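You operate a simulated robot arm through the tools that you are given. There is no shell and no other tool.

Carry out the task below with a simulated robot arm. There is one attempt and no reset: what you move stays moved.

Task
Fit the green ink pad in the press and ink the press.
Fine: the blue ink pad goes on the bench; the new one ends under the press.
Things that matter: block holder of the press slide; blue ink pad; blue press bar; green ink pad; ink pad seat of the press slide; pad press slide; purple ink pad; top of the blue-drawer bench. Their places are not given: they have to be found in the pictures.

It is judged by the outcome, as a careful person would: the job done as asked, and still so three seconds after it is handed in. It fails if anything else is knocked over, pushed out of place, dropped, spilled or broken.

Robot
A 7-joint arm with a two-finger parallel gripper, fixed in place. Base frame: the origin is on the floor under the middle of its stand, x ahead of it, y to its left, z up; the work surface is at about z = 0.82. Lengths are in m, angles in degrees, forces in N, time in s.
With the tool pointing down near the work surface it reaches from about 0.3 to 0.7 m from the base axis. Its first joint turns from -66.0 to 66.0 degrees. Payload 1.57 kg.
The tool frame sits at the grasp point between the pads (the TCP): z along the fingers, y along the line on which they close. The tips reach 0.03 m beyond it. Largest opening 0.11 m; finger width 0.024, thickness 0.012; the body of the gripper, 0.048 by 0.112 m, starts 0.078 m behind the TCP.
Orientation is that of the tool frame in the base frame, as a unit quaternion [x, y, z, w]. With the fingers straight down and closing along the base's y, the tool's x points along the base's -x, its y along +y and its z along -z.

Tools
- The arm moves only by the tool nudge_tool. Its argument "rows" is a list that holds one entry, the list of rows, each a list of 7 numbers: the turn, a rotation vector about the tool's x, y, z in degrees, then the shift along the tool's x, y, z in m, then the finger opening in m, from 0 to 0.11. In form: [[[wx, wy, wz, x, y, z, claw], ...]]. A call has 1 to 20 rows; each row is the pose to reach, as a shift and turn from the pose commanded when the call began, along the tool's axes at that moment. Rows are played at 5 a second. More than 0.05 m and 8.6 degrees between two rows, or a gripper value outside its range, and nothing of the call is played. Where a pose cannot be reached the arm comes as near as it can. A force on the tool above 40 N (or 10 N above the force at the start of the call, whichever is more), or a blocked arm, ends the call early, and 0.2 s more pass. The fingers move at their own pace (about 0.108 m/s each) and stop on an object; they squeeze with about 37 N. The grip force told is the motor's: it shows also when the fingers shut on nothing. Time passes only in rows, and 0.2 s behind the last, so rows that repeat a pose let the fingers close. The reply holds the time, the measured pose of the TCP, the force on the tool along the base axes, the opening and the grip force, in the units named above and with some noise, with the torque about the TCP (base axes, N m) and any sound that the robot's microphone picked up.
- Cameras (640 x 400 px; columns grow to the right, rows downward): "scene" is fixed at [0.1664, -0.3824, 1.398]; the picture's right is [0.87, -0.49, 0.00], its down [-0.28, -0.51, -0.82] and it looks along [0.40, 0.71, -0.58] (base axes); focal length 277 px, centre (320, 200). "wrist" rides on the gripper at [0.07, 0.016, -0.141] in the tool frame; the picture's right is [-0.23, 0.97, 0.00], its down [-0.85, -0.20, -0.48] and it looks along [-0.47, -0.11, 0.88] (tool axes); focal length 222 px, centre (320, 200).
- get_image(camera): a new picture of that camera. The clock stands still meanwhile.
- pixel_to_xyz(camera, pixels): for up to 12 pixels [column, row] of the newest picture of that camera ("zoom" is the newest enlarged one), the place [x, y, z] in the base frame of the surface seen there, good to about 0.002 m, but the place of the scene camera against the robot may be out by one fixed shift of up to 0.018 m in any direction. The clock stands still meanwhile.
- close_up(camera, box): a new picture of the part [left, top, right, bottom] of that camera's present view, enlarged. The clock stands still meanwhile.
- sign_off(): hands the job in; it is judged then, once.

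Open the gripper and draw the arm clear of the work before you hand the job in, unless the task says otherwise.

The tools are called after "Call:" as name(argument=value, ...) on one line, values as JSON. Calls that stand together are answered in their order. nudge_tool: Moves the arm, as the interface text tells. Its arguments: {"type":"object","properties":{"rows":{"type":"array"}},"required":["rows"]} The other tools are called the same way: get_image (camera) takes a picture; pixel_to_xyz (camera, pixels) gives the place of the surface under pixels of a picture; close_up (camera, box) takes an enlarged picture of a part of a camera's view; sign_off () hands the job in.

At the start:

```text
time: 0.0
ee_pos: [0.4015, -0.0257, 1.2506]
orientation: [0.001, 1.0, 0.0, 0.001]
ft_force: [-0.2, 0.2, -0.3]
wrist_torque: [0.0, -0.01, 0.0]
width: 0.1099
finger_force: 0.0
```

scene: 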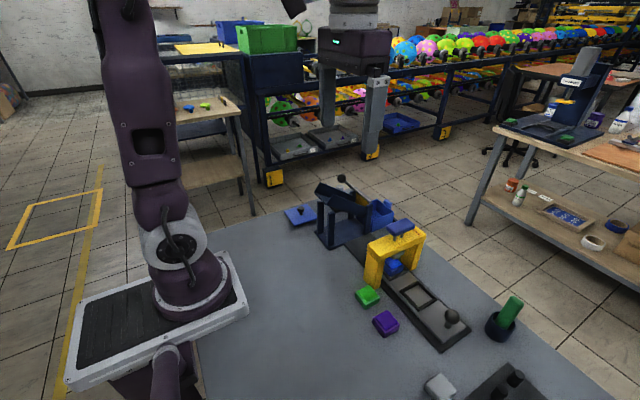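
wrist: 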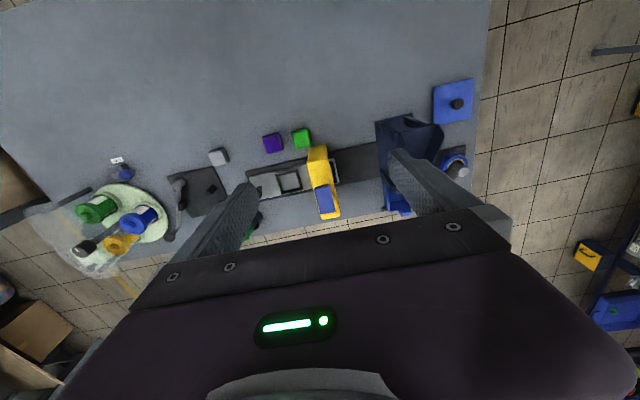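

The scene shows a yellow arch press around (395,255), with a blue pad beneath it, green pad at (368,297) and purple pad at (386,322). I take close-ups to understand the layout.

Call:
close_up(camera="scene", box=[270, 160, 490, 360])

Call:
close_up(camera="wrist", box=[160, 70, 490, 250])

```text
2.00 times, centred on (380, 260) of scene
```

zoom: 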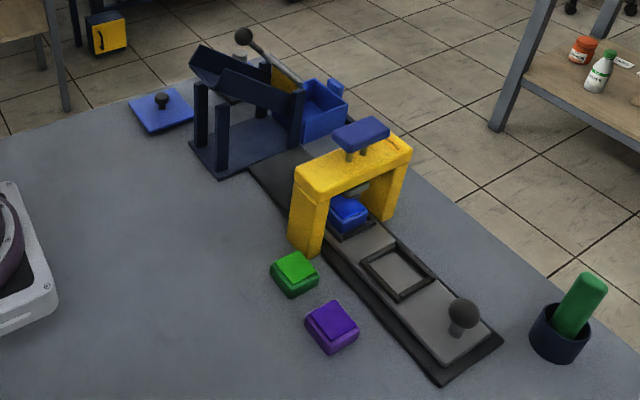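

```text
1.94 times, centred on (325, 160) of wrist
```

zoom: 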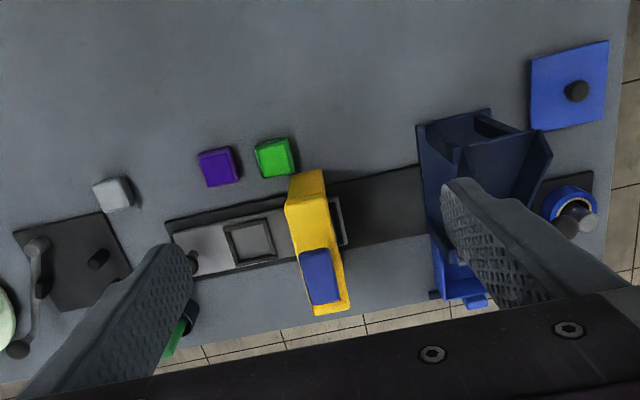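

The slide runs along the track through the yellow arch, with the blue pad in the seat beneath it and an empty frame nearer to the knob. I read positions from the wrist picture, which has no fixed shift.

Call:
pixel_to_xyz(camera="wrist", pixels=[[273, 143], [302, 139], [318, 160], [326, 200], [289, 182], [260, 186], [336, 175], [360, 163], [252, 168], [330, 215], [246, 190], [218, 157]])

Call:
pixel_to_xyz(camera="scene", pixels=[[368, 295], [386, 321], [395, 267], [400, 228], [418, 293], [451, 316], [440, 350], [372, 250], [380, 240], [415, 240], [480, 270], [300, 214]])

```text
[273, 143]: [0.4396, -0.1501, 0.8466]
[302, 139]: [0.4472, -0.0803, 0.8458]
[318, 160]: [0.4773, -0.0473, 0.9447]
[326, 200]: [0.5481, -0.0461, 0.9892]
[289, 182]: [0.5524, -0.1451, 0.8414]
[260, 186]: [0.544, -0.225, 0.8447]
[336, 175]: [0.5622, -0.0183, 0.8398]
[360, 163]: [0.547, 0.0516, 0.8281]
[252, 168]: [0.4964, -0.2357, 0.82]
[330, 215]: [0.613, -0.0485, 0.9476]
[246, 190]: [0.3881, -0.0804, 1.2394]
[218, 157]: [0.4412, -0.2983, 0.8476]
```

```text
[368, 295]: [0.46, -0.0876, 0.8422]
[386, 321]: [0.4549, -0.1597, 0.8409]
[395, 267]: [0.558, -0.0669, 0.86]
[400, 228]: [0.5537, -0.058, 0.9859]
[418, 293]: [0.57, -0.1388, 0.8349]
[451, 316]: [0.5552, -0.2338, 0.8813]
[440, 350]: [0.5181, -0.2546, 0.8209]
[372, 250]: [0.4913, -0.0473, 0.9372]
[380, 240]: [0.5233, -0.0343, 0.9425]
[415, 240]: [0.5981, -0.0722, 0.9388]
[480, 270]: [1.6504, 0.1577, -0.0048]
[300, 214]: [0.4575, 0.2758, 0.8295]
```

Green pad top is near (0.447,-0.080,0.846), purple (0.440,-0.150), knob near (0.545,-0.23), bar near (0.548,-0.046,0.989). I move lower for a sharper wrist view, staying above the press.

Call:
nudge_tool(rows=[[[0, 0, 0, -0.005, -0.015, 0.035, 0.11], [0, 0, 0, -0.01, -0.03, 0.07, 0.11], [0, 0, 0, -0.015, -0.045, 0.105, 0.11], [0, 0, 0, -0.02, -0.06, 0.14, 0.11], [0, 0, 0, -0.025, -0.075, 0.17, 0.11], [0, 0, 0, -0.025, -0.075, 0.17, 0.11]]])

```text
time: 1.4
ee_pos: [0.4242, -0.0985, 1.0831]
orientation: [0.0, 1.0, 0.001, 0.0]
ft_force: [0.2, -0.2, -0.4]
wrist_torque: [-0.01, 0.02, 0.02]
width: 0.1096
finger_force: 0.1
```

The arm is now at (0.424,-0.099,1.083). I take a new wrist picture.

Call:
get_image(camera="wrist")

Call:
close_up(camera="wrist", box=[160, 40, 480, 240])

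```text
taken
```

wrist: 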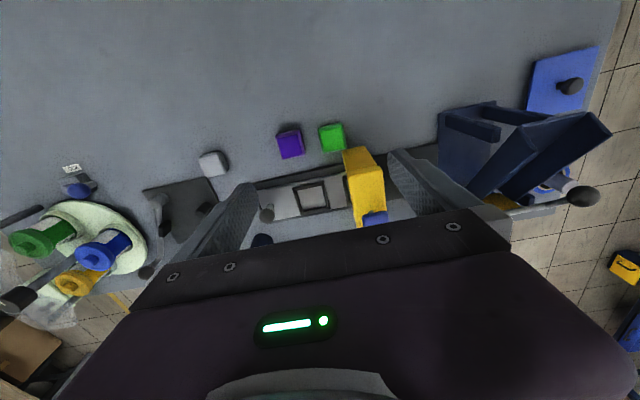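

```text
2.00 times, centred on (320, 140) of wrist
```

zoom: 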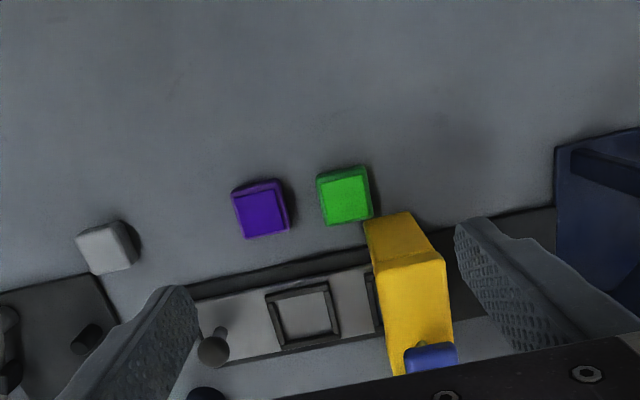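

The pads and slide are clear now. I query the corners of pads, slide frame, knob and arch from this zoomed picture.

Call:
pixel_to_xyz(camera="zoom", pixels=[[323, 180], [365, 175], [372, 214], [330, 221], [238, 197], [279, 186], [286, 228], [247, 235], [345, 198], [262, 211], [110, 245], [600, 220]])

Call:
pixel_to_xyz(camera="zoom", pixels=[[268, 292], [328, 282], [340, 335], [282, 348], [213, 350], [303, 312], [367, 222], [407, 215], [378, 268], [445, 258], [372, 285], [240, 275]])

```text
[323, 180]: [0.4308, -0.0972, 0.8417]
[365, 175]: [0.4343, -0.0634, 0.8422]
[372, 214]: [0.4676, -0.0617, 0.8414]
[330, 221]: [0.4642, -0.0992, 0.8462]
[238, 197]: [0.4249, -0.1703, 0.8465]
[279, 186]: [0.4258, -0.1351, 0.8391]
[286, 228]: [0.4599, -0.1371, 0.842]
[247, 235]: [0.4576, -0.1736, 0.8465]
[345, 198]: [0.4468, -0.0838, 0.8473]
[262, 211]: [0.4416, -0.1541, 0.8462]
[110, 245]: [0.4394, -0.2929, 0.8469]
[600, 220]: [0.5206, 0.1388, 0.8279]
```

```text
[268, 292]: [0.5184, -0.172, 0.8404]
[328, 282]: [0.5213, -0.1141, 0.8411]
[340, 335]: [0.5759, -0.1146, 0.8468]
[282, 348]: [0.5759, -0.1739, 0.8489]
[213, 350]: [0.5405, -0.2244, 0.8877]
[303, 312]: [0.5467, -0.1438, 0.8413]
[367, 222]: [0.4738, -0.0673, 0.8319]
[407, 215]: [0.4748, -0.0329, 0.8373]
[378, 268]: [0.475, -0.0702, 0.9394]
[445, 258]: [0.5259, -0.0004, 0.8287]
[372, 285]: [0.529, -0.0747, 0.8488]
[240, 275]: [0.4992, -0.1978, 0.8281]
```

Block frame centre is about (0.547,-0.144), knob (0.54,-0.224,0.888). I take tighter scene close-ups around the arch and bar to see the seat and the blue pad.

Call:
close_up(camera="scene", box=[350, 210, 450, 290])

Call:
close_up(camera="scene", box=[390, 260, 490, 360])

```text
5.00 times, centred on (400, 250) of scene
```

zoom: 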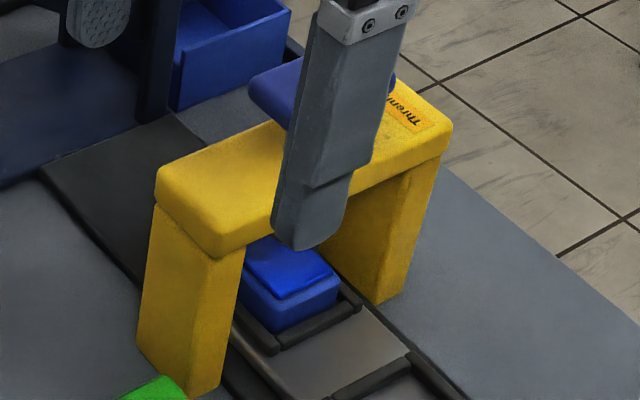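

```text
4.00 times, centred on (440, 310) of scene
```

zoom: 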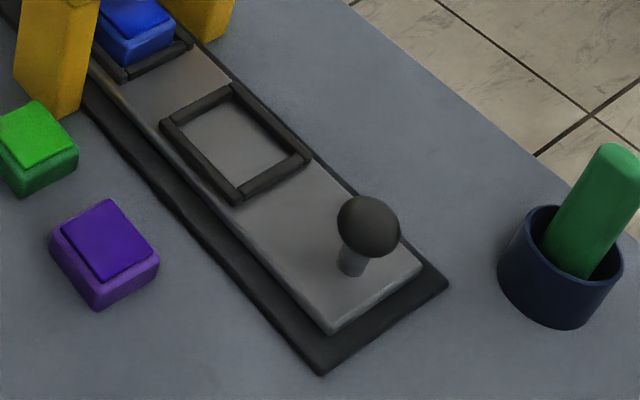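

A yellow label with text is on the arch top. I move the arm toward the knob side (clear of the view) to read it, also preparing to grip the knob.

Call:
nudge_tool(rows=[[[0, 0, 0, -0.025, -0.03, 0, 0.11], [0, 0, 0, -0.05, -0.06, 0, 0.11], [0, 0, 0, -0.075, -0.09, 0, 0.11], [0, 0, 0, -0.1, -0.11, 0, 0.11], [0, 0, 0, -0.118, -0.126, 0, 0.08], [0, 0, 0, -0.118, -0.126, 0, 0.06]]])

Call:
get_image(camera="wrist")

Call:
close_up(camera="scene", box=[390, 210, 440, 250])

Call:
close_up(camera="scene", box=[350, 210, 450, 290])

```text
time: 2.8
ee_pos: [0.5446, -0.2273, 1.0826]
orientation: [0.0, 1.0, 0.0, 0.0]
ft_force: [0.6, 0.4, 0.0]
wrist_torque: [-0.02, 0.0, -0.01]
width: 0.06
finger_force: 0.0
```

```text
taken
```

wrist: 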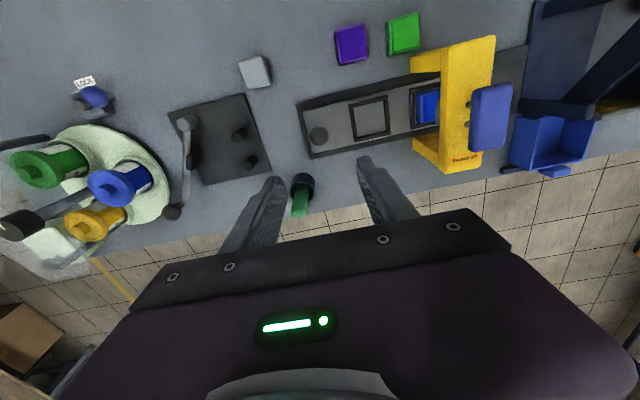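

```text
10.00 times, centred on (415, 230) of scene
```

zoom: 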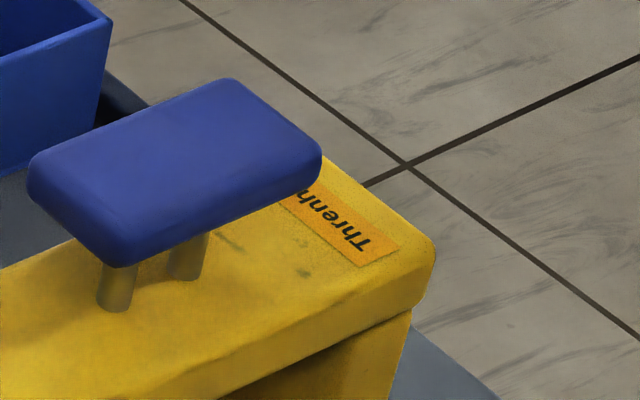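

```text
5.00 times, centred on (400, 250) of scene
```

zoom: 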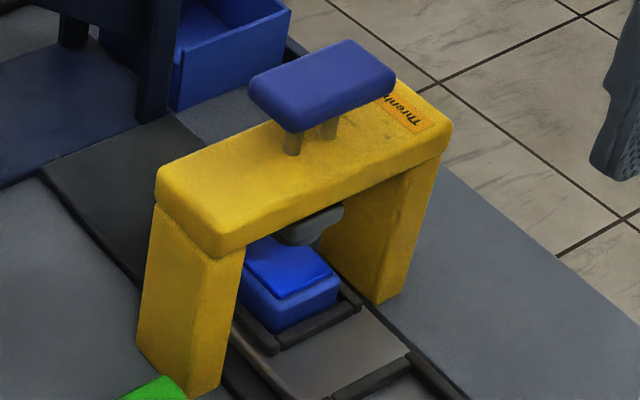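

The label is only a brand name. The wrist picture shows the knob at (318,135), frame (370,117), blue pad (427,107), arch; I zoom in to measure.

Call:
close_up(camera="wrist", box=[290, 0, 530, 180])

```text
2.22 times, centred on (410, 90) of wrist
```

zoom: 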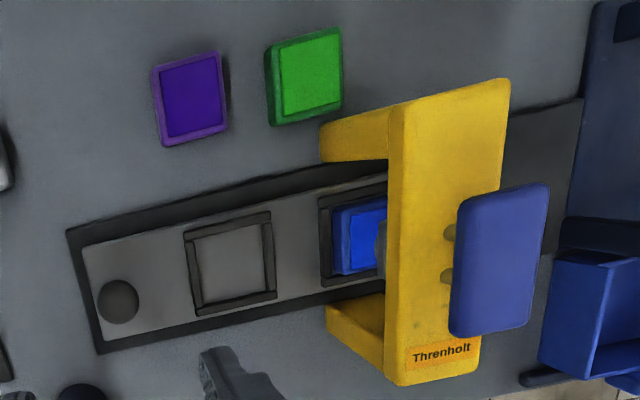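

Call:
pixel_to_xyz(camera="zoom", pixels=[[118, 298], [187, 232], [270, 214], [276, 293], [197, 312], [322, 203], [326, 284], [333, 212], [341, 272], [360, 235], [500, 260], [320, 158]])

Call:
pixel_to_xyz(camera="zoom", pixels=[[86, 247], [106, 340], [70, 232], [100, 352], [580, 105], [300, 186], [327, 325], [392, 110], [505, 85], [388, 380], [450, 232], [447, 276]])

Call:
pixel_to_xyz(camera="zoom", pixels=[[460, 210], [545, 188], [535, 320], [455, 330], [275, 50], [335, 35], [340, 100], [283, 115], [550, 150], [558, 220], [230, 260], [240, 30]])

```text
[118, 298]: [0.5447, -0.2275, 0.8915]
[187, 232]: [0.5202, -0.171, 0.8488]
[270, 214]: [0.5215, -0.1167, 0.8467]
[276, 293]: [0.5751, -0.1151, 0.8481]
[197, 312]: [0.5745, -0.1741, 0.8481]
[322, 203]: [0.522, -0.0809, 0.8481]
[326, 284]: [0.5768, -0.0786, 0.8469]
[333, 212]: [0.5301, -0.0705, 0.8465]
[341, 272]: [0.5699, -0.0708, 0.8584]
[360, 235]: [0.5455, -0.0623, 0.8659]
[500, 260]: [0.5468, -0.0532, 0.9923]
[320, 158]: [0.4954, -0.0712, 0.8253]
```

```text
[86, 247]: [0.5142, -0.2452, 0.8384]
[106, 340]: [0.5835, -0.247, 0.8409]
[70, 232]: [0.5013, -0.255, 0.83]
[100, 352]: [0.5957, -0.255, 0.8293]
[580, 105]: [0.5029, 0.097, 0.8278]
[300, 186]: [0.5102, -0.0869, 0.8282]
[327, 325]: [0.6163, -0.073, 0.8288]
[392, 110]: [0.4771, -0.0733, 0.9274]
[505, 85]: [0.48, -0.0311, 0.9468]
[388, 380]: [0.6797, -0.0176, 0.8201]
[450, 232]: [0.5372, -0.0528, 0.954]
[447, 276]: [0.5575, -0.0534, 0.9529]
```

```text
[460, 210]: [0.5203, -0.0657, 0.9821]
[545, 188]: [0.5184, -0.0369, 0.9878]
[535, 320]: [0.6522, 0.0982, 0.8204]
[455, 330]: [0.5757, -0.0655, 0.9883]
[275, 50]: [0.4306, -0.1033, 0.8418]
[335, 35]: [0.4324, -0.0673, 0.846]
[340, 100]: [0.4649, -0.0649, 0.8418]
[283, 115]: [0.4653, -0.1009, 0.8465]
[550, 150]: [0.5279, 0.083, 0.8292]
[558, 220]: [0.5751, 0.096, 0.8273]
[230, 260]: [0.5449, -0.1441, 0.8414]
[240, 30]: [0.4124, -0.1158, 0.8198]
```

Track is aligned with y (x 0.50–0.596), slide top z 0.84, frames centred at y≈-0.144 (block) and y≈-0.051 (ink seat, below the arch), knob at (0.545,-0.2275) top 0.8915. The track is free toward +y, so I descend around the knob with fingers along y.

Call:
nudge_tool(rows=[[[0, 0, 0, 0, 0, 0.04, 0.06], [0, 0, 0, 0, 0, 0.08, 0.06], [0, 0, 0, 0, 0, 0.12, 0.06], [0, 0, 0, 0, 0, 0.15, 0.06], [0, 0, 0, 0, 0, 0.18, 0.06], [0, 0, 0, 0, 0, 0.2, 0.06], [0, 0, 0, 0, 0, 0.2, 0.06]]])

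Call:
close_up(camera="scene", box=[390, 210, 530, 350])

```text
time: 4.4
ee_pos: [0.5441, -0.2272, 0.8798]
orientation: [0.0, 1.0, 0.0, 0.001]
ft_force: [-0.3, -0.4, 0.3]
wrist_torque: [-0.02, -0.04, -0.04]
width: 0.0598
finger_force: 0.2
```

```text
2.86 times, centred on (460, 280) of scene
```

zoom: 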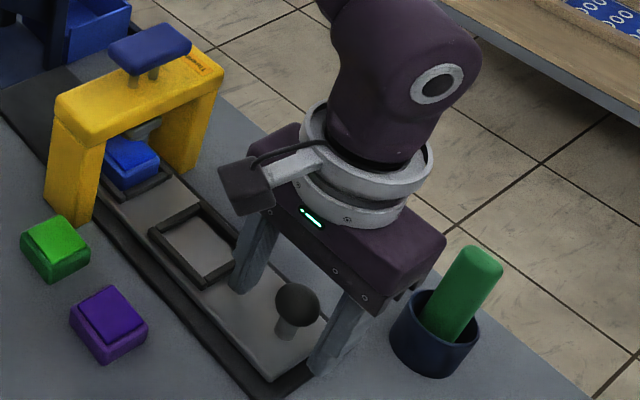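

The knob is between the fingers (zoom (297,305) between tips at (245,290) and (325,365)). I close on it.

Call:
nudge_tool(rows=[[[0, 0, 0, 0, 0, 0, 0.03], [0, 0, 0, 0, 0, 0, 0.015], [0, 0, 0, 0, 0, 0, 0.015], [0, 0, 0, 0, 0, 0, 0.015]]])

Call:
close_up(camera="scene", box=[390, 210, 530, 350])

```text
time: 5.4
ee_pos: [0.5437, -0.2273, 0.8793]
orientation: [0.0, 1.0, -0.001, 0.0]
ft_force: [1.1, -2.1, -2.6]
wrist_torque: [-0.04, -0.17, -0.05]
width: 0.0294
finger_force: 38.9
```

```text
2.86 times, centred on (460, 280) of scene
```

zoom: 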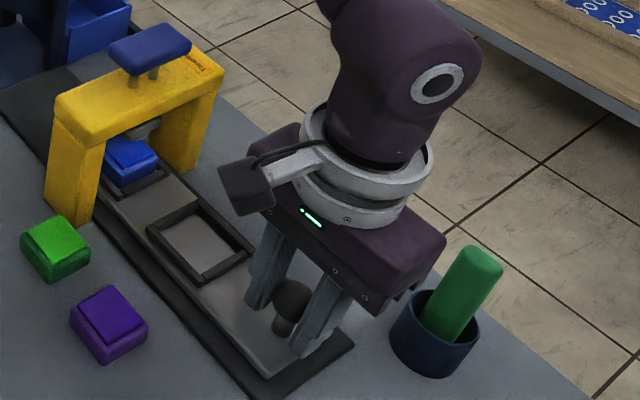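

Gripped with width 0.029. I push the slide slowly toward +y, watching forces.

Call:
nudge_tool(rows=[[[0, 0, 0, 0, 0.008, 0, 0.015], [0, 0, 0, 0, 0.016, 0, 0.015], [0, 0, 0, 0, 0.024, 0, 0.015], [0, 0, 0, 0, 0.032, 0, 0.015], [0, 0, 0, 0, 0.04, 0, 0.015], [0, 0, 0, 0, 0.048, 0, 0.015]]])

Call:
close_up(camera="scene", box=[340, 180, 500, 340])

```text
time: 6.8
ee_pos: [0.5435, -0.1792, 0.879]
orientation: [0.0, 1.0, 0.001, 0.0]
ft_force: [2.8, -0.3, 8.1]
wrist_torque: [-0.01, 0.78, 0.07]
width: 0.0291
finger_force: 38.7
```

```text
2.50 times, centred on (420, 260) of scene
```

zoom: 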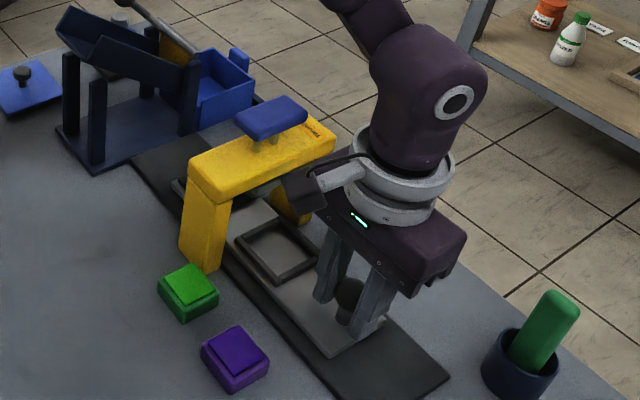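

The slide moved freely by 0.048 with low force. I continue another 0.045 to bring the ink seat beyond the arch.

Call:
nudge_tool(rows=[[[0, 0, 0, 0, 0.008, 0, 0.015], [0, 0, 0, 0, 0.016, 0, 0.015], [0, 0, 0, 0, 0.024, 0, 0.015], [0, 0, 0, 0, 0.032, 0, 0.015], [0, 0, 0, 0, 0.038, 0, 0.015], [0, 0, 0, 0, 0.045, 0, 0.015]]])

Call:
close_up(camera="scene", box=[340, 180, 500, 340])

```text
time: 8.2
ee_pos: [0.5436, -0.1345, 0.8794]
orientation: [0.001, 1.0, 0.0, -0.001]
ft_force: [0.7, -9.4, -21.3]
wrist_torque: [0.08, 0.68, 0.06]
width: 0.0293
finger_force: 39.0
```

```text
2.50 times, centred on (420, 260) of scene
```

zoom: 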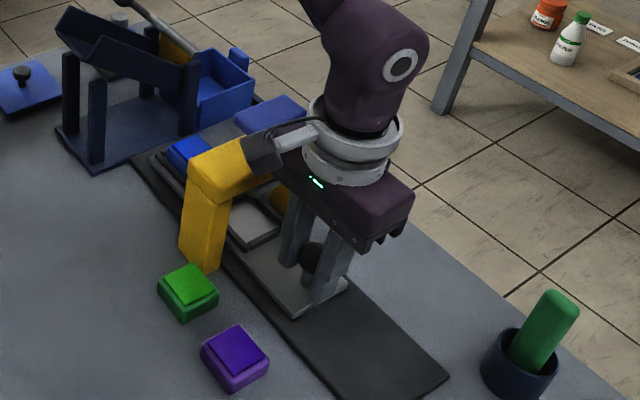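

The blue pad is now beyond the arch at zoom (185,153). I open the fingers and rise straight up.

Call:
nudge_tool(rows=[[[0, 0, 0, 0, 0, 0, 0.06], [0, 0, 0, 0, 0, 0, 0.06], [0, 0, 0, 0, 0, -0.02, 0.06], [0, 0, 0, 0, 0, -0.06, 0.06], [0, 0, 0, 0, 0, -0.1, 0.06], [0, 0, 0, 0, 0, -0.14, 0.06], [0, 0, 0, 0, 0, -0.18, 0.06], [0, 0, 0, 0, 0, -0.21, 0.06], [0, 0, 0, 0, 0, -0.21, 0.06]]])

Call:
get_image(camera="wrist")

Call:
get_image(camera="scene")

```text
time: 10.2
ee_pos: [0.5469, -0.1334, 1.0916]
orientation: [-0.001, 1.0, 0.0, 0.0]
ft_force: [-1.1, -1.1, 0.9]
wrist_torque: [-0.02, -0.03, 0.03]
width: 0.06
finger_force: 0.1
```

```text
taken
```

wrist: 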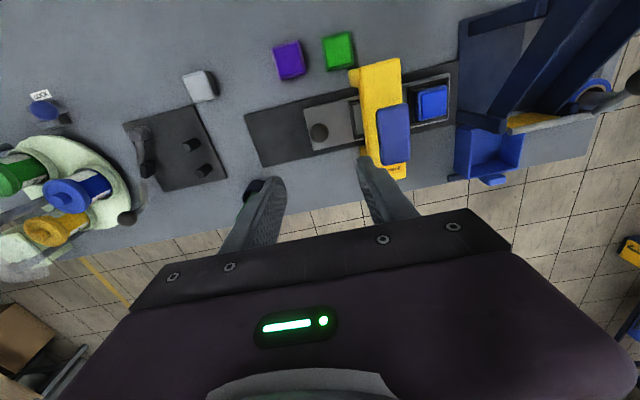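

```text
taken
```

scene: 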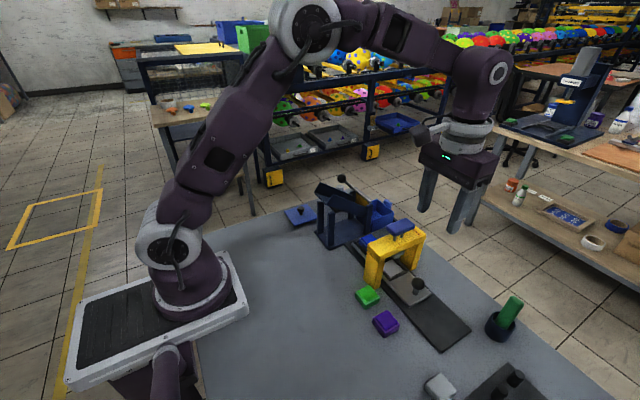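

The blue pad is visible in the wrist view at (432,100), beyond the arch. I zoom in to measure it and its surroundings.

Call:
close_up(camera="wrist", box=[380, 40, 540, 140])

Call:
pixel_to_xyz(camera="wrist", pixels=[[319, 131], [455, 65], [470, 20], [540, 10], [470, 120], [520, 110], [570, 60], [500, 145], [460, 175], [394, 130], [370, 80], [399, 62]])

```text
4.00 times, centred on (460, 90) of wrist
```

zoom: 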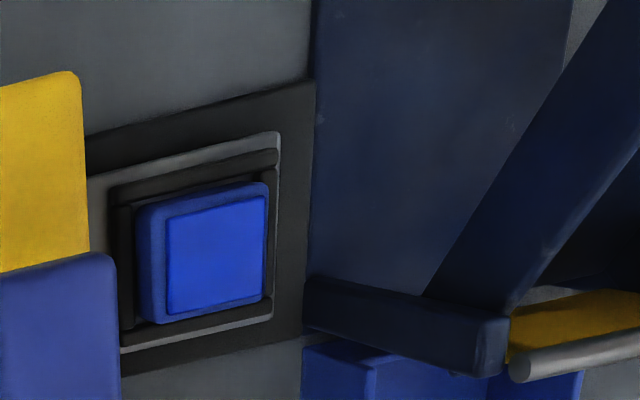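

```text
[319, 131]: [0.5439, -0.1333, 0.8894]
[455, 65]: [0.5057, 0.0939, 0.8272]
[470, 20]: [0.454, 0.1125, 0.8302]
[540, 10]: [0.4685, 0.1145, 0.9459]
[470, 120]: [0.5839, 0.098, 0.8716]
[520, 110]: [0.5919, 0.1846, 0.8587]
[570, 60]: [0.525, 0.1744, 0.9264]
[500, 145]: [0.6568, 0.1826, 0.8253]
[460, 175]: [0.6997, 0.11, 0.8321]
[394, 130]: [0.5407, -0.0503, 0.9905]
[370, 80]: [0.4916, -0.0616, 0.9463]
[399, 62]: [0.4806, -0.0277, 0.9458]
```

Call:
pixel_to_xyz(camera="zoom", pixels=[[170, 217], [260, 197], [262, 297], [172, 312], [214, 255], [112, 195], [275, 158], [125, 330], [272, 305], [310, 90], [305, 330], [85, 250]])

Call:
pixel_to_xyz(camera="zoom", pixels=[[140, 210], [265, 184], [142, 300], [160, 322], [280, 135], [330, 290], [480, 330], [430, 290], [560, 80], [400, 100], [115, 270], [30, 320]])

```text
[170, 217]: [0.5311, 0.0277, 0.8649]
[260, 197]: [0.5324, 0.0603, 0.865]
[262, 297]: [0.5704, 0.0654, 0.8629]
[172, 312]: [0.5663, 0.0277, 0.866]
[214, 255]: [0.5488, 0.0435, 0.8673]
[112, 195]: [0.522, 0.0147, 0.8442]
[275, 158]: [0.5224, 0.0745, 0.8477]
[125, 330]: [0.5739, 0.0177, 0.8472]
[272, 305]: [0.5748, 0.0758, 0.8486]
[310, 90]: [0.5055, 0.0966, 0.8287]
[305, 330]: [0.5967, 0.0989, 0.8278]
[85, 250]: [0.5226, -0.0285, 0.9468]
```

```text
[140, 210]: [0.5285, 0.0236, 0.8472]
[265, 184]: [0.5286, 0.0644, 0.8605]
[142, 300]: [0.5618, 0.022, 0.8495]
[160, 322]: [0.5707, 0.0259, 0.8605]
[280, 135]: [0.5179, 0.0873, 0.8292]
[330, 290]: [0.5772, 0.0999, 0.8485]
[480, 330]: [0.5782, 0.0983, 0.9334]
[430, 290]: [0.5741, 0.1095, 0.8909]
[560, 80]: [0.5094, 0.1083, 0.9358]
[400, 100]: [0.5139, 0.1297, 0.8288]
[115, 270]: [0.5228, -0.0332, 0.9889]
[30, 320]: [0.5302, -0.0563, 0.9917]
```

Blue pad centre is about (0.549,0.0445), body top 0.8605, slab top 0.866, seat frame top 0.848. The device post next to it (y≈0.098) tops out near 0.935, so fingers along y fit; I move above the pad.

Call:
nudge_tool(rows=[[[0, 0, 0, 0, 0.04, 0, 0.06], [0, 0, 0, 0, 0.08, 0, 0.06], [0, 0, 0, 0, 0.12, 0, 0.06], [0, 0, 0, 0, 0.155, 0, 0.065], [0, 0, 0, -0.002, 0.178, 0, 0.065], [0, 0, 0, -0.002, 0.178, 0, 0.065]]])

Call:
close_up(camera="wrist", box=[220, 40, 460, 190])

Call:
close_up(camera="scene", box=[290, 130, 450, 280])

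```text
time: 11.6
ee_pos: [0.5483, 0.0457, 1.0916]
orientation: [0.0, 1.0, 0.0, -0.001]
ft_force: [0.5, -0.2, 0.3]
wrist_torque: [-0.02, -0.01, 0.04]
width: 0.0651
finger_force: 0.0
```

```text
2.67 times, centred on (340, 115) of wrist
```

zoom: 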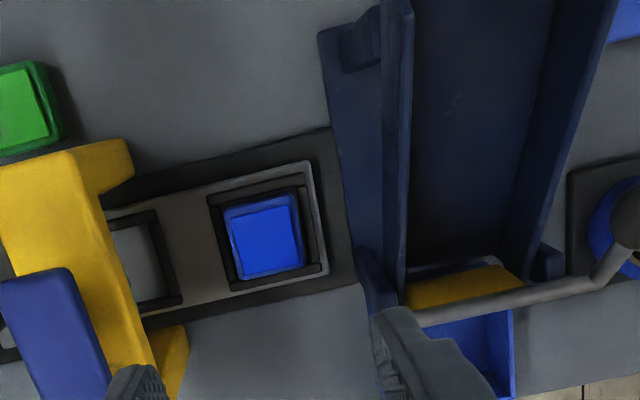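

```text
2.67 times, centred on (370, 205) of scene
```

zoom: 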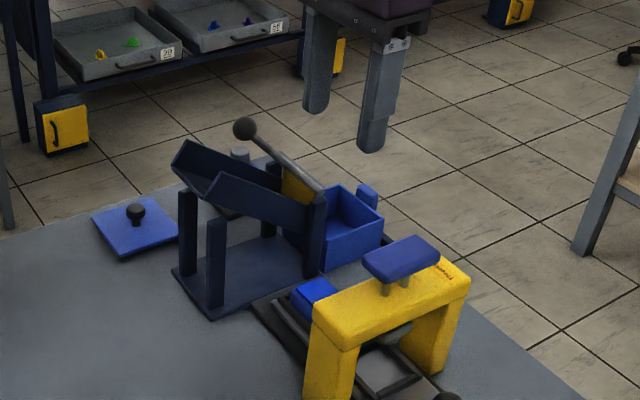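

I take a tighter wrist close-up to measure the pad, frame and the chute's nearest parts.

Call:
close_up(camera="wrist", box=[280, 70, 420, 158])

```text
4.55 times, centred on (350, 114) of wrist
```

zoom: 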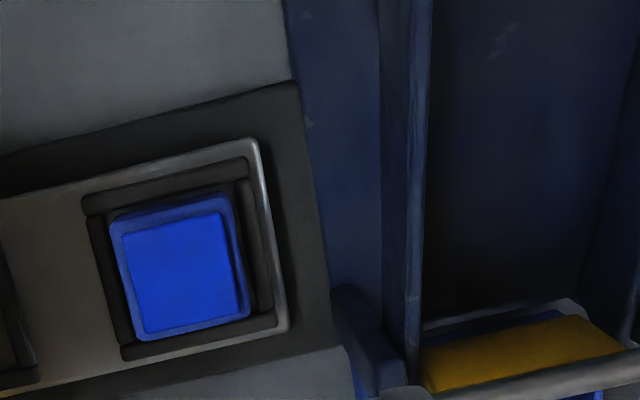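

Call:
pixel_to_xyz(camera="zoom", pixels=[[123, 234], [219, 211], [241, 307], [146, 333], [182, 273], [83, 200], [250, 160], [277, 318], [122, 358], [112, 225], [232, 196], [250, 315]])

Call:
pixel_to_xyz(camera="zoom", pixels=[[104, 215], [248, 180], [272, 312], [131, 346], [380, 200], [405, 200], [345, 300], [365, 340], [375, 100], [425, 20], [420, 395], [410, 330]])

```text
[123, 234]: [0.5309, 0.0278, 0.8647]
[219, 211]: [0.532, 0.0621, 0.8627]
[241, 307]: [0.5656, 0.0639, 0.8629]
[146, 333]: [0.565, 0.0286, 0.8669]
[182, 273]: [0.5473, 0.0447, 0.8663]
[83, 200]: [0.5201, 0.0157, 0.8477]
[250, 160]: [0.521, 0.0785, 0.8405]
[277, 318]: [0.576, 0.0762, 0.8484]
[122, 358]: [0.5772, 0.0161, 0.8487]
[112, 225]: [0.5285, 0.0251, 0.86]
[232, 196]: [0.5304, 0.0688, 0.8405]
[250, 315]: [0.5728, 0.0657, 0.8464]
```

```text
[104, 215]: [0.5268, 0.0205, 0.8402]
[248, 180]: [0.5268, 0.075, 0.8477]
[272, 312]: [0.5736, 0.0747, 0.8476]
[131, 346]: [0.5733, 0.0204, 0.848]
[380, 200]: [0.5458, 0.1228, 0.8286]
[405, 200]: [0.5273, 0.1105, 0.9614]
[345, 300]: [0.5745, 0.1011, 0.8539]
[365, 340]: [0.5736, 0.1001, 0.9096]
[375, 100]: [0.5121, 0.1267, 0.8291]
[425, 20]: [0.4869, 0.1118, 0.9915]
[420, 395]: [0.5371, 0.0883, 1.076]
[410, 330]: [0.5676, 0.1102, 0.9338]
```

The chute wall face is at y≈0.108 and up to z 0.96 near here; keeping TCP y at 0.042 leaves about 1 cm to the body. I descend with fingers at 0.065 opening to just above grip height.

Call:
nudge_tool(rows=[[[0, 0, 0, 0, -0.003, 0.04, 0.065], [0, 0, 0, 0, -0.004, 0.08, 0.065], [0, 0, 0, 0, -0.004, 0.11, 0.065], [0, 0, 0, 0, -0.004, 0.14, 0.065], [0, 0, 0, 0, -0.004, 0.165, 0.065], [0, 0, 0, 0, -0.004, 0.185, 0.065], [0, 0, 0, 0, -0.004, 0.195, 0.065], [0, 0, 0, 0, -0.004, 0.2, 0.065]]])

Call:
close_up(camera="scene", box=[310, 150, 450, 280])

Call:
get_image(camera="wrist")

```text
time: 13.4
ee_pos: [0.5479, 0.0399, 0.8887]
orientation: [0.0, 1.0, 0.001, 0.0]
ft_force: [-0.2, 0.3, 1.2]
wrist_torque: [0.02, -0.01, 0.0]
width: 0.065
finger_force: 0.1
```

```text
3.08 times, centred on (380, 215) of scene
```

zoom: 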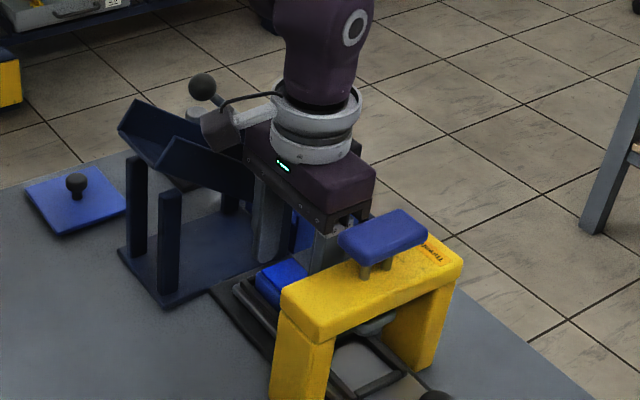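

```text
taken
```

wrist: 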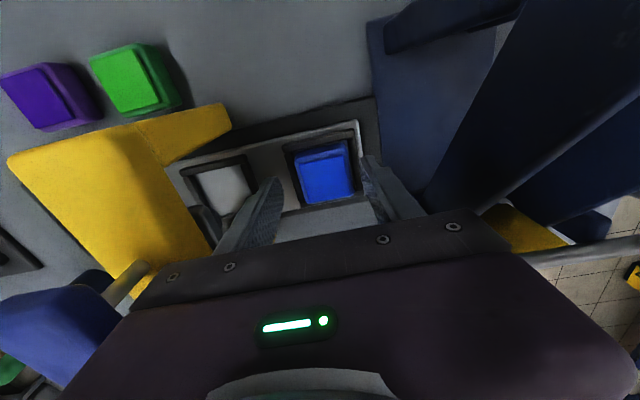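

The pad sits between the fingers at wrist (325,172), with clearance to the chute and the bar. I go down 6 mm and close on it.

Call:
nudge_tool(rows=[[[0, 0, 0, 0, 0.002, 0.004, 0.065], [0, 0, 0, 0, 0.003, 0.007, 0.065], [0, 0, 0, 0, 0.003, 0.007, 0.05], [0, 0, 0, 0, 0.003, 0.007, 0.035], [0, 0, 0, 0, 0.003, 0.007, 0.03], [0, 0, 0, 0, 0.003, 0.007, 0.03]]])

Call:
get_image(camera="wrist")

```text
time: 14.8
ee_pos: [0.5469, 0.0425, 0.8828]
orientation: [0.0, 1.0, 0.001, 0.0]
ft_force: [0.5, -0.1, -0.2]
wrist_torque: [0.01, 0.01, 0.01]
width: 0.043
finger_force: 37.1
```

```text
taken
```

wrist: 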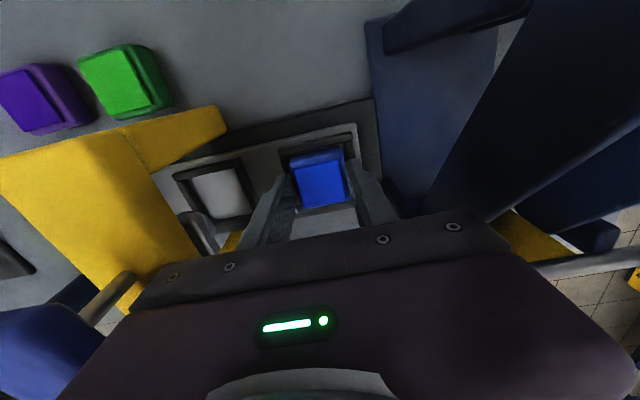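

Gripped at width 0.043 (TCP 0.5469, 0.0425, 0.8828). I lift slowly straight up.

Call:
nudge_tool(rows=[[[0, 0, 0, 0, 0, -0.005, 0.03], [0, 0, 0, 0, 0, -0.012, 0.03], [0, 0, 0, 0, 0, -0.02, 0.03], [0, 0, 0, 0, 0, -0.035, 0.03], [0, 0, 0, 0, 0, -0.06, 0.03], [0, 0, 0, 0, 0, -0.09, 0.03], [0, 0, 0, 0, 0, -0.12, 0.03], [0, 0, 0, 0, 0, -0.15, 0.03], [0, 0, 0, 0, 0, -0.175, 0.03]]])

Call:
get_image(camera="wrist")

Call:
get_image(camera="scene")

```text
time: 16.8
ee_pos: [0.5466, 0.0454, 1.0578]
orientation: [0.0, 1.0, 0.0, 0.0]
ft_force: [-0.1, 0.1, -0.8]
wrist_torque: [0.01, 0.01, 0.02]
width: 0.0431
finger_force: 36.5
```

```text
taken
```

wrist: 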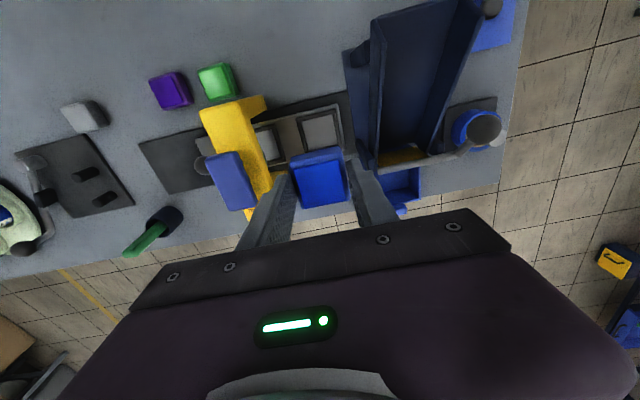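

```text
taken
```

scene: 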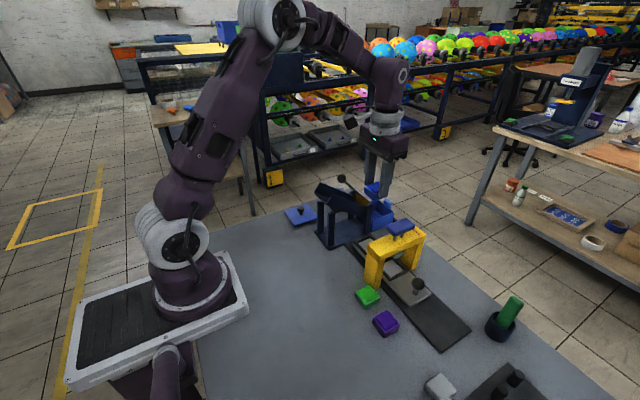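

The blue pad is held and the seat is empty at wrist (320,128). I measure the empty seat now from this view.

Call:
close_up(camera="wrist", box=[270, 90, 370, 160])

```text
5.71 times, centred on (320, 125) of wrist
```

zoom: 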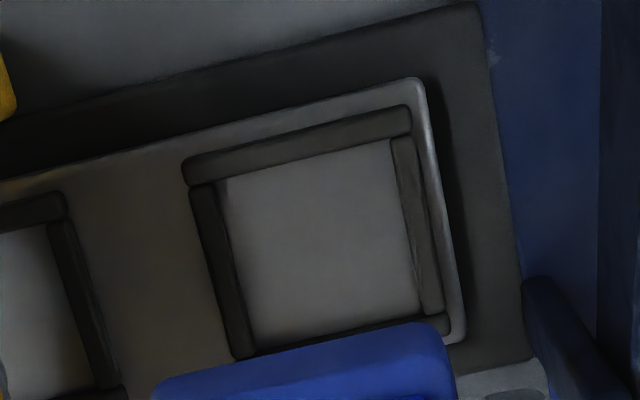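

Call:
pixel_to_xyz(camera="zoom", pixels=[[182, 165], [413, 108], [449, 316], [237, 357], [218, 183], [390, 138], [418, 315], [255, 345], [318, 245], [205, 270], [412, 220], [300, 155]])

Call:
pixel_to_xyz(camera="zoom", pixels=[[428, 85], [462, 335], [60, 300], [480, 5], [530, 355], [235, 270], [403, 220], [305, 162], [330, 330], [5, 185], [62, 200], [120, 390]])

```text
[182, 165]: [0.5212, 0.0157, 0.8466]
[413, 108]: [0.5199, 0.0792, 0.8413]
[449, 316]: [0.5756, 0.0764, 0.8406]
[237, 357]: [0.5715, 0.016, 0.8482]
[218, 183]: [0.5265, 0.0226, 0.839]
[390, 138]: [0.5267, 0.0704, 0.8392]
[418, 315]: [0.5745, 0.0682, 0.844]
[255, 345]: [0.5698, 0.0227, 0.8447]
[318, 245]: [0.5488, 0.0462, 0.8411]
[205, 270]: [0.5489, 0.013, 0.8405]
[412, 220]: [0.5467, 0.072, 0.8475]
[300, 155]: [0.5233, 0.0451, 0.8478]
```

```text
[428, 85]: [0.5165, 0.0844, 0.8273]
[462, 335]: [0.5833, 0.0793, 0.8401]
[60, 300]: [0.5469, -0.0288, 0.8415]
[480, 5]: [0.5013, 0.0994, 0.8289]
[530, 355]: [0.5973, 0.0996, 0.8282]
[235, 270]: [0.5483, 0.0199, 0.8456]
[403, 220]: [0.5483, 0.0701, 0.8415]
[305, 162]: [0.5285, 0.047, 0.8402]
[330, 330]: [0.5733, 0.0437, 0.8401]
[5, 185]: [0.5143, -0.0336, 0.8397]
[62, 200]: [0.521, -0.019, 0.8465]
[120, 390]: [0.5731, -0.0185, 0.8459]
```

The seat inner opening is about 0.047 centred at (0.5487,0.046), pad is 0.043 wide. I carry the blue pad to free bench near (0.40,0.02).

Call:
nudge_tool(rows=[[[0, 0, 0, 0.035, -0.005, 0, 0.03], [0, 0, 0, 0.07, -0.01, 0, 0.03], [0, 0, 0, 0.105, -0.018, 0, 0.03], [0, 0, 0, 0.135, -0.025, 0.02, 0.03], [0, 0, 0, 0.147, -0.025, 0.06, 0.03], [0, 0, 0, 0.147, -0.025, 0.1, 0.03], [0, 0, 0, 0.147, -0.025, 0.14, 0.03], [0, 0, 0, 0.147, -0.025, 0.165, 0.03], [0, 0, 0, 0.147, -0.025, 0.18, 0.03], [0, 0, 0, 0.147, -0.025, 0.186, 0.03], [0, 0, 0, 0.147, -0.025, 0.19, 0.03], [0, 0, 0, 0.147, -0.025, 0.19, 0.03]]])

Call:
get_image(camera="wrist")

Call:
close_up(camera="scene", box=[250, 180, 430, 340])

```text
time: 19.4
ee_pos: [0.401, 0.0179, 0.8674]
orientation: [-0.001, 1.0, 0.0, 0.0]
ft_force: [0.5, 0.3, -0.1]
wrist_torque: [0.02, -0.01, 0.03]
width: 0.0428
finger_force: 36.7
```

```text
taken
```

wrist: 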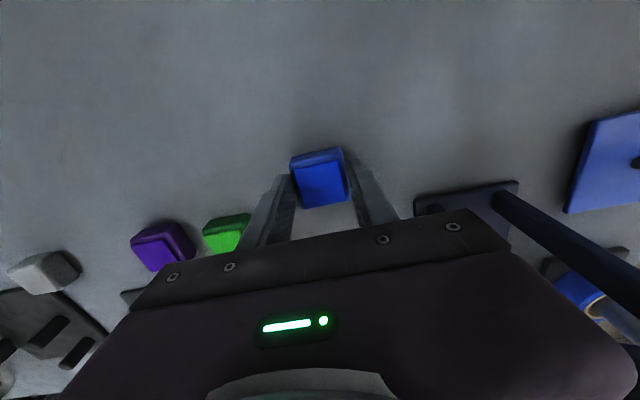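

```text
2.50 times, centred on (340, 260) of scene
```

zoom: 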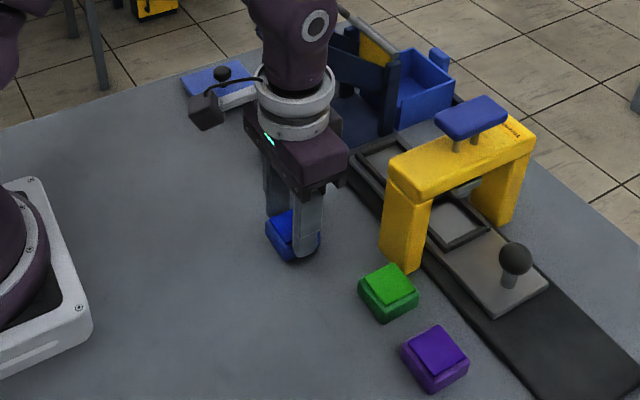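

Pad bottom should be about 4–5 mm above the bench. I lower in 1 mm steps and look for contact force.

Call:
nudge_tool(rows=[[[0, 0, 0, 0, 0, 0.001, 0.03], [0, 0, 0, 0, 0, 0.002, 0.03], [0, 0, 0, 0, 0, 0.003, 0.03], [0, 0, 0, 0, 0, 0.004, 0.03], [0, 0, 0, 0, 0, 0.004, 0.03]]])

```text
time: 20.6
ee_pos: [0.4002, 0.0178, 0.8641]
orientation: [0.0, 1.0, 0.0, 0.0]
ft_force: [0.1, 0.2, -0.1]
wrist_torque: [0.0, 0.0, 0.01]
width: 0.043
finger_force: 37.1
```

No contact yet at z 0.8641; I lower another 2 mm.

Call:
nudge_tool(rows=[[[0, 0, 0, 0, 0, 0.0007, 0.03], [0, 0, 0, 0, 0, 0.0014, 0.03], [0, 0, 0, 0, 0, 0.002, 0.03], [0, 0, 0, 0, 0, 0.002, 0.03]]])

```text
time: 21.6
ee_pos: [0.3994, 0.0183, 0.8622]
orientation: [0.002, 1.0, -0.001, 0.0]
ft_force: [-2.1, -7.6, 30.8]
wrist_torque: [-0.29, 0.01, -0.04]
width: 0.0429
finger_force: 36.4
```

Contact made (30 N). I ease up 1 mm and open the fingers, then rise.

Call:
nudge_tool(rows=[[[0, 0, 0, 0, 0, -0.0012, 0.03], [0, 0, 0, 0, 0, -0.0012, 0.05], [0, 0, 0, 0, 0, -0.0012, 0.065], [0, 0, 0, 0, 0, -0.0012, 0.07], [0, 0, 0, 0, 0, -0.02, 0.07], [0, 0, 0, 0, 0, -0.05, 0.07], [0, 0, 0, 0, 0, -0.09, 0.07], [0, 0, 0, 0, 0, -0.13, 0.07], [0, 0, 0, 0, 0, -0.17, 0.07], [0, 0, 0, 0, 0, -0.2, 0.07]]])

Call:
get_image(camera="wrist")

Call:
get_image(camera="scene")

```text
time: 23.8
ee_pos: [0.4004, 0.0192, 1.0628]
orientation: [0.0, 1.0, 0.0, -0.001]
ft_force: [0.6, -1.1, 0.3]
wrist_torque: [0.03, 0.01, 0.02]
width: 0.0698
finger_force: 0.0
```

```text
taken
```

wrist: 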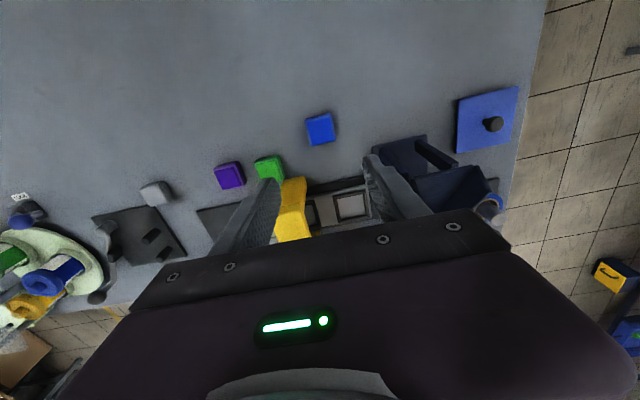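

```text
taken
```

scene: 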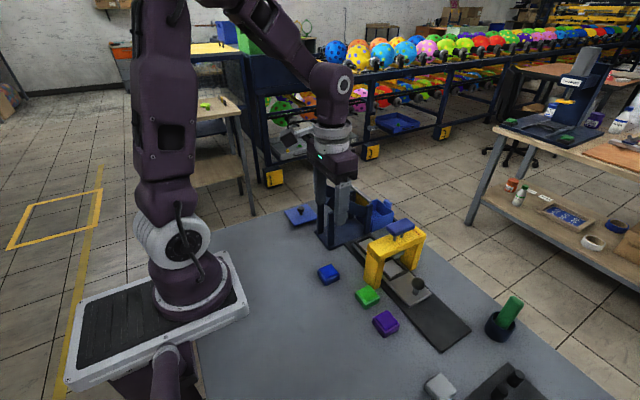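

The blue pad rests flat on the bench. Next I move above the green pad (0.448,-0.083), keeping TCP x at about 0.442 for clearance from the arch.

Call:
nudge_tool(rows=[[[0, 0, 0, -0.01, -0.035, 0, 0.07], [0, 0, 0, -0.025, -0.07, 0, 0.07], [0, 0, 0, -0.041, -0.102, 0, 0.07], [0, 0, 0, -0.041, -0.102, 0, 0.07]]])

Call:
close_up(camera="wrist", box=[270, 80, 390, 160])

```text
time: 24.8
ee_pos: [0.4406, -0.0821, 1.0637]
orientation: [-0.001, 1.0, -0.001, 0.0]
ft_force: [1.2, -0.5, -0.2]
wrist_torque: [0.01, 0.0, -0.02]
width: 0.07
finger_force: 0.0
```

```text
5.00 times, centred on (330, 120) of wrist
```

zoom: 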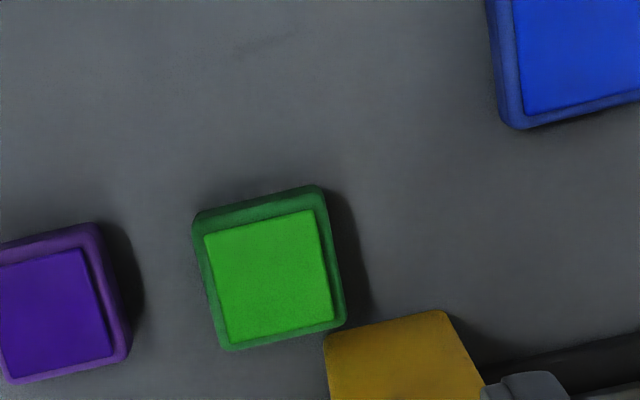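

Call:
pixel_to_xyz(camera="zoom", pixels=[[206, 235], [313, 212], [332, 318], [230, 342], [268, 275], [196, 220], [318, 188], [344, 320], [225, 348], [330, 340], [440, 313], [130, 350]])

Call:
pixel_to_xyz(camera="zoom", pixels=[[218, 232], [300, 215], [222, 310], [210, 260], [320, 250], [328, 300], [240, 338], [320, 322], [400, 350], [118, 320], [260, 230], [90, 250]])

```text
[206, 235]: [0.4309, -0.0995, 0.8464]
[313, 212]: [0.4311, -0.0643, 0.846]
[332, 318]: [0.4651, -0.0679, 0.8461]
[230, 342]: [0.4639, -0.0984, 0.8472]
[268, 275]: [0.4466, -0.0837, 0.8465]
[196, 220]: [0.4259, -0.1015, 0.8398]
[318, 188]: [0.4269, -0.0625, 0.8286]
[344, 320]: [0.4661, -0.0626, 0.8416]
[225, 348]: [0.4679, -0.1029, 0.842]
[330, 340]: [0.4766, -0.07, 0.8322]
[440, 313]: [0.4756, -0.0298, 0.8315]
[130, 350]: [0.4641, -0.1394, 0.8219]
```

```text
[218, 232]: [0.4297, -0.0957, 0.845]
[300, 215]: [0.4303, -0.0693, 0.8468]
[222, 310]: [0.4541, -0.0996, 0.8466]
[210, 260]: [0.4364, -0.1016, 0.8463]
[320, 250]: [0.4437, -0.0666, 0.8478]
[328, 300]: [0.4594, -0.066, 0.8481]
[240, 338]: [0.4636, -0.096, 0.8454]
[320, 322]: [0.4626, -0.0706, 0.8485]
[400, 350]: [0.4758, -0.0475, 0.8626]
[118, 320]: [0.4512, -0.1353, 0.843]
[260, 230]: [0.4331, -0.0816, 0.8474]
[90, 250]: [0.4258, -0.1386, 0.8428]
```

The green pad is axis-aligned, centre (0.447,-0.083), with a 3 cm gap to the purple pad (edge y≈-0.135). I descend with a 0.06 opening so the -y finger passes between them.

Call:
nudge_tool(rows=[[[0, 0, 0, 0, -0.001, 0.04, 0.06], [0, 0, 0, 0, -0.001, 0.08, 0.06], [0, 0, 0, 0, -0.001, 0.12, 0.06], [0, 0, 0, 0, -0.001, 0.15, 0.06], [0, 0, 0, 0, -0.001, 0.17, 0.06], [0, 0, 0, 0, -0.001, 0.18, 0.06], [0, 0, 0, 0, -0.001, 0.18, 0.06]]])

Call:
get_image(camera="wrist")

Call:
close_up(camera="scene", box=[310, 210, 450, 350])

```text
time: 26.4
ee_pos: [0.44, -0.0842, 0.8813]
orientation: [-0.001, 1.0, 0.0, 0.0]
ft_force: [0.5, 0.3, -0.3]
wrist_torque: [-0.01, 0.0, -0.01]
width: 0.0597
finger_force: 0.0
```

```text
taken
```

wrist: 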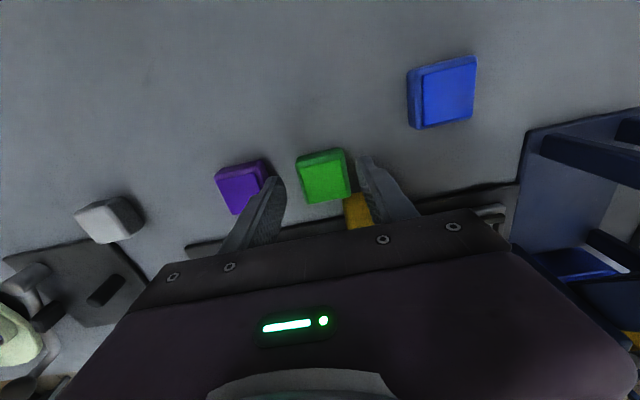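

```text
2.86 times, centred on (380, 280) of scene
```

zoom: 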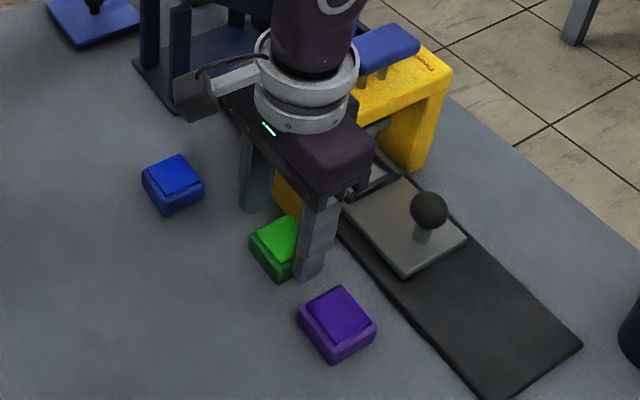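

The fingers straddle the green pad at wrist (322,175); the gap to purple looks fine. I go down to z≈0.863 and close.

Call:
nudge_tool(rows=[[[0, 0, 0, 0, 0.001, 0.008, 0.06], [0, 0, 0, 0, 0.001, 0.014, 0.06], [0, 0, 0, 0, 0.001, 0.0185, 0.06], [0, 0, 0, 0, 0.001, 0.0185, 0.06], [0, 0, 0, 0, 0.001, 0.0185, 0.045], [0, 0, 0, 0, 0.001, 0.0185, 0.03], [0, 0, 0, 0, 0.001, 0.0185, 0.03], [0, 0, 0, 0, 0.001, 0.0185, 0.03]]])

Call:
get_image(camera="wrist")

Call:
close_up(camera="scene", box=[310, 210, 450, 350])

```text
time: 28.2
ee_pos: [0.4391, -0.0842, 0.864]
orientation: [0.0, 1.0, 0.0, 0.001]
ft_force: [-3.0, 0.3, 32.5]
wrist_torque: [0.46, -1.21, 0.02]
width: 0.043
finger_force: 37.0
```

```text
taken
```

wrist: 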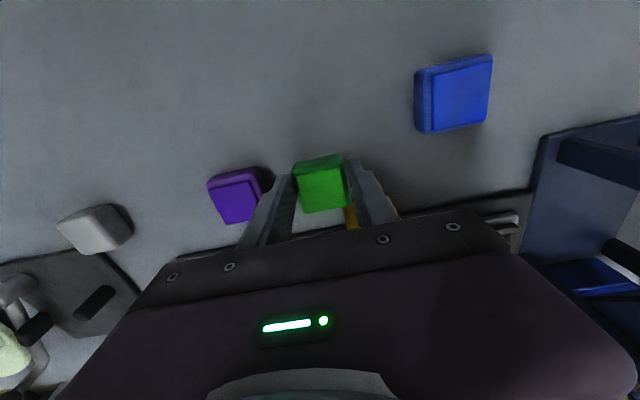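

```text
2.86 times, centred on (380, 280) of scene
```

zoom: 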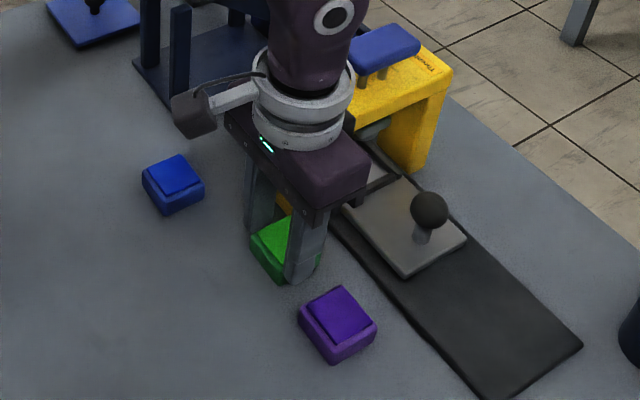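

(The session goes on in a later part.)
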